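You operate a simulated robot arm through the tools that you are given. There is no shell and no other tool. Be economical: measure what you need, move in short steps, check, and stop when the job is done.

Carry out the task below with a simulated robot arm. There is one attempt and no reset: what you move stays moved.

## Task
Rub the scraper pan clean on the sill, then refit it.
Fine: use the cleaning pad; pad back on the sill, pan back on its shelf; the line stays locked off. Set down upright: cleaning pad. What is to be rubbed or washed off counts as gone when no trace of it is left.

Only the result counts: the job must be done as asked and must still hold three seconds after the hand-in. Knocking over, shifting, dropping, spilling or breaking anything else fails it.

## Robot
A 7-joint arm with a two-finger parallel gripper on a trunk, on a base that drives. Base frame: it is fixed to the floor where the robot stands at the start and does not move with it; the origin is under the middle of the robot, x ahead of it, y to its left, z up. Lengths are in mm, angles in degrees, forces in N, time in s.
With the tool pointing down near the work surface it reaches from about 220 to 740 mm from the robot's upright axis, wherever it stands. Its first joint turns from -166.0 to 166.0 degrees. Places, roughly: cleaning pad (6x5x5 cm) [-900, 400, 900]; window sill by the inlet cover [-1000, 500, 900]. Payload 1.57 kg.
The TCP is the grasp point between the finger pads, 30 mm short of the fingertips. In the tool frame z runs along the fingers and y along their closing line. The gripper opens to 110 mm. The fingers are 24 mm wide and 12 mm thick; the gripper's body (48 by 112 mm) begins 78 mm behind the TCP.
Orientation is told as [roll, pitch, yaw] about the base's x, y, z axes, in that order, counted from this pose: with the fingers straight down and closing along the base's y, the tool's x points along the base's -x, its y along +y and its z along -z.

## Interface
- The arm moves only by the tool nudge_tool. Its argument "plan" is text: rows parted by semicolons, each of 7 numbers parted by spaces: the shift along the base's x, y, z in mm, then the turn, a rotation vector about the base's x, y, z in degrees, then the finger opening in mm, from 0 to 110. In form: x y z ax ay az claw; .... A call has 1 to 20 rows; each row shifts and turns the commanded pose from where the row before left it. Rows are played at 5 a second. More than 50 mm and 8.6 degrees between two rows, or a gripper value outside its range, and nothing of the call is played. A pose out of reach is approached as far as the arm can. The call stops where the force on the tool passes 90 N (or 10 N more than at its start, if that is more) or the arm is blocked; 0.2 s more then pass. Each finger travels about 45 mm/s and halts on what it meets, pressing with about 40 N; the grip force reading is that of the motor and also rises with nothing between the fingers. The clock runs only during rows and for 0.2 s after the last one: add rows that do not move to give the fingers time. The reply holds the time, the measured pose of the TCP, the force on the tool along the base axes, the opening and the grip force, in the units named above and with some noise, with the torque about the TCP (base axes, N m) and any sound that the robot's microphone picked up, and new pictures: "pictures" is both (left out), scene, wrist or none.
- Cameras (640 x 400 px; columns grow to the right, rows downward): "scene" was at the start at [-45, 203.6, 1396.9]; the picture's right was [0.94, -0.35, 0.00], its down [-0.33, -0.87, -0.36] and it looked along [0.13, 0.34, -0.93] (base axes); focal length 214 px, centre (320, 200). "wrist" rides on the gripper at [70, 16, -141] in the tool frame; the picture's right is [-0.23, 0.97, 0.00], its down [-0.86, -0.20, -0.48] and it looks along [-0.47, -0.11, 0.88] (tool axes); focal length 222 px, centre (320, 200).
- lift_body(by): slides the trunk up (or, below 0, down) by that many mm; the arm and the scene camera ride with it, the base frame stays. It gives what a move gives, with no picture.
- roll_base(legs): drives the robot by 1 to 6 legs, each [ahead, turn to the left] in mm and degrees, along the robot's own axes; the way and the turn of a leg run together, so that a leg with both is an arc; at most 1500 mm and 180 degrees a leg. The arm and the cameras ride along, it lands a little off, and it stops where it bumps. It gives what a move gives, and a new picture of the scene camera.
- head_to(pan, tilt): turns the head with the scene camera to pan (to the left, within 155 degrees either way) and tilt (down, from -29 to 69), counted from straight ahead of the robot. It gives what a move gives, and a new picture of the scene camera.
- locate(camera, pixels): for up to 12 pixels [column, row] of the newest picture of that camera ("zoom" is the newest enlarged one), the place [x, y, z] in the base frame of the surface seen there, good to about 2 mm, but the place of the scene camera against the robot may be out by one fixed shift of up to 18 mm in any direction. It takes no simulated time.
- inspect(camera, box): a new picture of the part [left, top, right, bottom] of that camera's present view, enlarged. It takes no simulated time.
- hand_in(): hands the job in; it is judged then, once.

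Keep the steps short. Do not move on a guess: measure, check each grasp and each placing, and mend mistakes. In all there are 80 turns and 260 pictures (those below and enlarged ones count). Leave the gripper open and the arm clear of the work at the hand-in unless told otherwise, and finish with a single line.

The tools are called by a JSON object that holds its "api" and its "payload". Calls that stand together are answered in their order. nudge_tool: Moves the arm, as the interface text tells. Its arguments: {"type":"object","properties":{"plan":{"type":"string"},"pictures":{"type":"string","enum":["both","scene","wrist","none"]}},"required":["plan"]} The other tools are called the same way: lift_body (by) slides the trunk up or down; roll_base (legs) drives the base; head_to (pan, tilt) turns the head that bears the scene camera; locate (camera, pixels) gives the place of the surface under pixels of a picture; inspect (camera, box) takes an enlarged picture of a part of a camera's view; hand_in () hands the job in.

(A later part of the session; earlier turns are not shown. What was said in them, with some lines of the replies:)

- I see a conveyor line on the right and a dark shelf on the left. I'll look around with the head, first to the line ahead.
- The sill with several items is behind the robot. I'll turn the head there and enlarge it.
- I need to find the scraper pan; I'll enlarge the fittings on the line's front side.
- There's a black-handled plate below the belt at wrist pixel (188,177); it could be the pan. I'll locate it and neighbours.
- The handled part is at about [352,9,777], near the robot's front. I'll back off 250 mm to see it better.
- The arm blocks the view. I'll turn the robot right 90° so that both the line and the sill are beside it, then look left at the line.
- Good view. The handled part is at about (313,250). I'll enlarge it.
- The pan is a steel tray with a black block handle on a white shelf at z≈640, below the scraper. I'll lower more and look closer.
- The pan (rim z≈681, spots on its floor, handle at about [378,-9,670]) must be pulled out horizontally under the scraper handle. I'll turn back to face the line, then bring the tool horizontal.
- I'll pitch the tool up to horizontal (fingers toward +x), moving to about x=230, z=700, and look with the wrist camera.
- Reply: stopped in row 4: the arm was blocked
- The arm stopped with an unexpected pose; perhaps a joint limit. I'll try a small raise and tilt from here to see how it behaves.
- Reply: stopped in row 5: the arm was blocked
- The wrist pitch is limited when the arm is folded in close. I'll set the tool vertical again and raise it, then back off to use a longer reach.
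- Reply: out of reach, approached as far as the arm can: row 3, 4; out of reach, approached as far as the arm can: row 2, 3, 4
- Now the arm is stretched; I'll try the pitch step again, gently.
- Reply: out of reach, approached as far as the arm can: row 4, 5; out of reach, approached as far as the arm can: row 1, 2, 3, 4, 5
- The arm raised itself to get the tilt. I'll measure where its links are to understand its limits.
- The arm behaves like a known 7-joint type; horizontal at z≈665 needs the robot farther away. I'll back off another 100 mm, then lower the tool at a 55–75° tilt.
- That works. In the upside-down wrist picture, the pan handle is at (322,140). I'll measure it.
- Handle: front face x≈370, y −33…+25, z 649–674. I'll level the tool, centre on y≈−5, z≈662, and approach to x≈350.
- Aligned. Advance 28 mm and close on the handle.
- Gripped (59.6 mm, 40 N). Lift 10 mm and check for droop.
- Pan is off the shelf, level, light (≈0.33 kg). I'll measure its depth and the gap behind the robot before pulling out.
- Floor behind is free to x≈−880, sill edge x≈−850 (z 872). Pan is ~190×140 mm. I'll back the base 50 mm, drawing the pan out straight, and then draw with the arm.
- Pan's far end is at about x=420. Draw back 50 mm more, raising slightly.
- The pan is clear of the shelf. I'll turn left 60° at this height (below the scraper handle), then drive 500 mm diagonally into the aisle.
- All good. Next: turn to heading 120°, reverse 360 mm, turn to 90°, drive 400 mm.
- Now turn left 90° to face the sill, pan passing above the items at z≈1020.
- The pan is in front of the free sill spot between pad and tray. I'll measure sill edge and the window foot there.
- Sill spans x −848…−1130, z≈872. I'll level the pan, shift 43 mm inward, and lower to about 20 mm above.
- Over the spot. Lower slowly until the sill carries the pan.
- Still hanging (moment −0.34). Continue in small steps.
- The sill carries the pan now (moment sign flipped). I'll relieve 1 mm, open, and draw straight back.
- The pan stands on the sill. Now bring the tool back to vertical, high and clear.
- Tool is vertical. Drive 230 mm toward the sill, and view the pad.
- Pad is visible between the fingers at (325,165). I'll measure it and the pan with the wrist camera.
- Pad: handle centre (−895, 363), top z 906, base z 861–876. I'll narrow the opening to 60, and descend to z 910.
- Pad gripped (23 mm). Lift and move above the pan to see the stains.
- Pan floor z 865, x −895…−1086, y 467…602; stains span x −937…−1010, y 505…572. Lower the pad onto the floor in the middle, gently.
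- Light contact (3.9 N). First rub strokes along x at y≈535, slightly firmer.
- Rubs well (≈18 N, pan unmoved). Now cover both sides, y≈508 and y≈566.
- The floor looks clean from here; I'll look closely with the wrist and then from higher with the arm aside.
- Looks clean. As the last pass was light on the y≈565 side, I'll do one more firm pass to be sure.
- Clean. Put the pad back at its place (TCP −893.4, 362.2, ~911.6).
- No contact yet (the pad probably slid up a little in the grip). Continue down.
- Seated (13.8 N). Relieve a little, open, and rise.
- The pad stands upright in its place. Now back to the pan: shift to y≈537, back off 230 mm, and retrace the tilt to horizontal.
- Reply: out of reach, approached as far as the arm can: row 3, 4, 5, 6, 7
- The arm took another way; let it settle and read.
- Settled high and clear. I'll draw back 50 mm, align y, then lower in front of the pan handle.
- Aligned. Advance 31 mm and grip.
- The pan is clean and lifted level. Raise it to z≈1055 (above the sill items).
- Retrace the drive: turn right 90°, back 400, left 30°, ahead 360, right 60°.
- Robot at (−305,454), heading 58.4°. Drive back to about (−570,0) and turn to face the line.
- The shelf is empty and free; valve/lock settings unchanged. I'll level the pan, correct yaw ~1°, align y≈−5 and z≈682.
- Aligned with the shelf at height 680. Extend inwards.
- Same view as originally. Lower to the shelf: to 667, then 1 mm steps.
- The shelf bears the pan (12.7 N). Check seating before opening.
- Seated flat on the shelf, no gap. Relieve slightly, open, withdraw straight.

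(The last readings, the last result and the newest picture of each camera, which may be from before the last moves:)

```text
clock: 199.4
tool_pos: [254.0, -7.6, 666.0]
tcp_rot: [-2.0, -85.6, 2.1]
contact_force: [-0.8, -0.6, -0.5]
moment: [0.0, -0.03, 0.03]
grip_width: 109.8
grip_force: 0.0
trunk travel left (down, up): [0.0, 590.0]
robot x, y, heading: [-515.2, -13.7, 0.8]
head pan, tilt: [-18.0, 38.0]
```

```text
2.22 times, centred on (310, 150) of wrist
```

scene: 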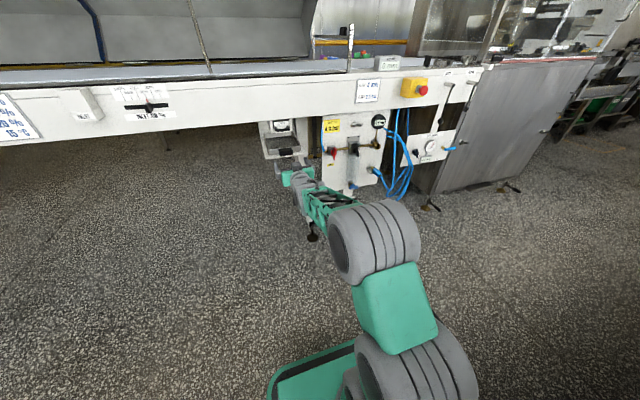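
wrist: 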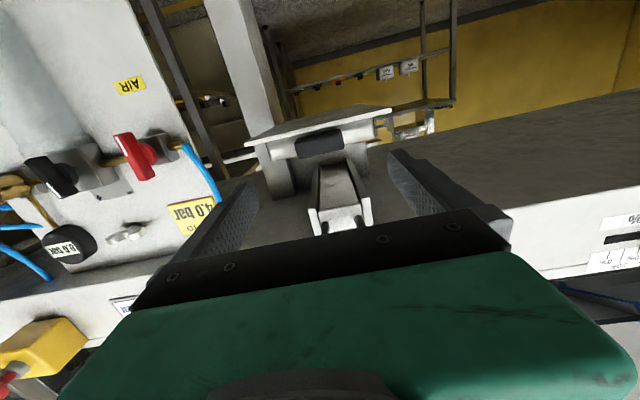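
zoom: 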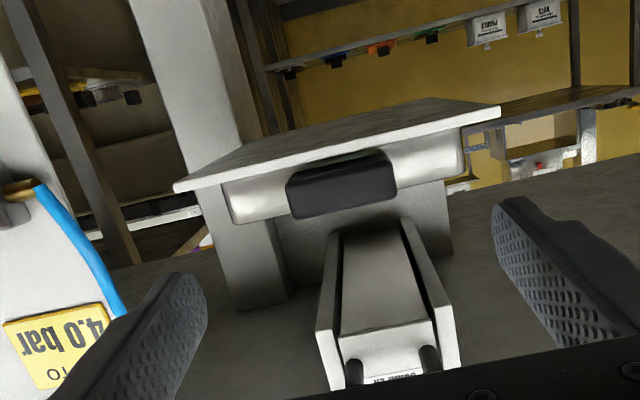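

Pan refitted in its original spot, clean. I'll verify its coordinates and look a last time at the pad.

{"api": "locate", "payload": {"camera": "wrist", "pixels": [[318, 141], [302, 147], [336, 138], [285, 148], [362, 128]]}}

{"api": "roll_base", "payload": {"legs": [[-40, 0]]}}

{"api": "head_to", "payload": {"pan": 140, "tilt": 30}}

```text
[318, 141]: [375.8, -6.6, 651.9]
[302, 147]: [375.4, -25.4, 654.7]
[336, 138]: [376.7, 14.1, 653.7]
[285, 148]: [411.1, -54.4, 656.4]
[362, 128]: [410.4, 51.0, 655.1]
```

```text
clock: 200.2
tool_pos: [212.8, -7.4, 668.3]
tcp_rot: [-2.1, -85.7, 2.1]
contact_force: [-0.4, -1.1, -0.1]
moment: [0.0, 0.01, 0.0]
grip_width: 110.1
grip_force: 0.1
trunk travel left (down, up): [0.0, 590.0]
robot x, y, heading: [-554.7, -20.1, 0.4]
head pan, tilt: [-18.0, 38.0]
```

scene: 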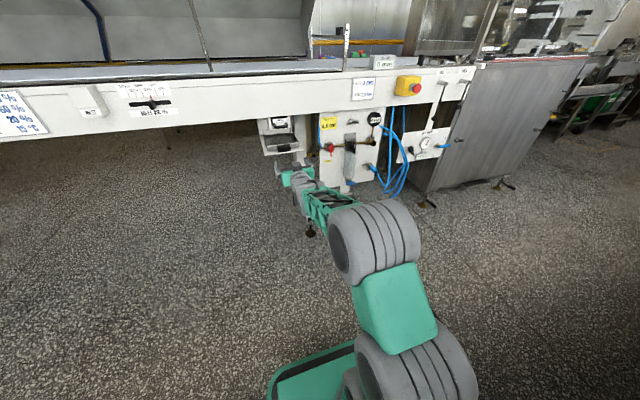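

```text
clock: 202.7
tool_pos: [212.5, -7.0, 666.1]
tcp_rot: [-1.9, -85.7, 2.1]
contact_force: [-0.4, 1.2, 0.0]
moment: [0.0, -0.02, 0.01]
grip_width: 109.9
grip_force: 0.2
trunk travel left (down, up): [0.0, 590.0]
robot x, y, heading: [-550.0, -18.7, 0.7]
head pan, tilt: [140.0, 30.0]
```

scene: 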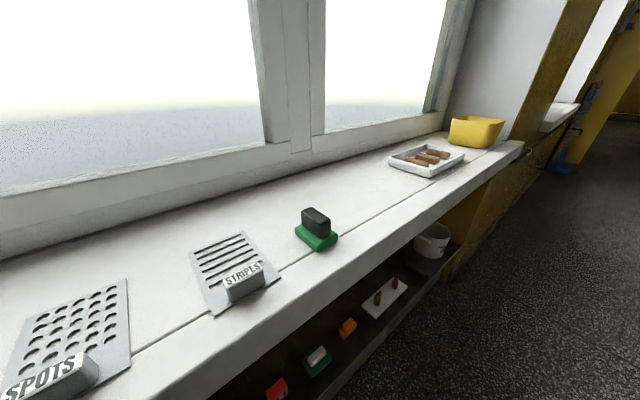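

Pan sits level within ~6 mm of its original place. The pad is upright on the sill and nothing else moved. The gripper is open and clear, so I'm handing in.

{"api": "hand_in", "payload": {}}

```text
The job is handed in.
```

The scraper pan was rubbed clean on the sill with the cleaning pad and is back on its shelf, about 6 mm from where it started; the pad stands upright in its place on the sill, and I did not touch the line's lock-off controls.
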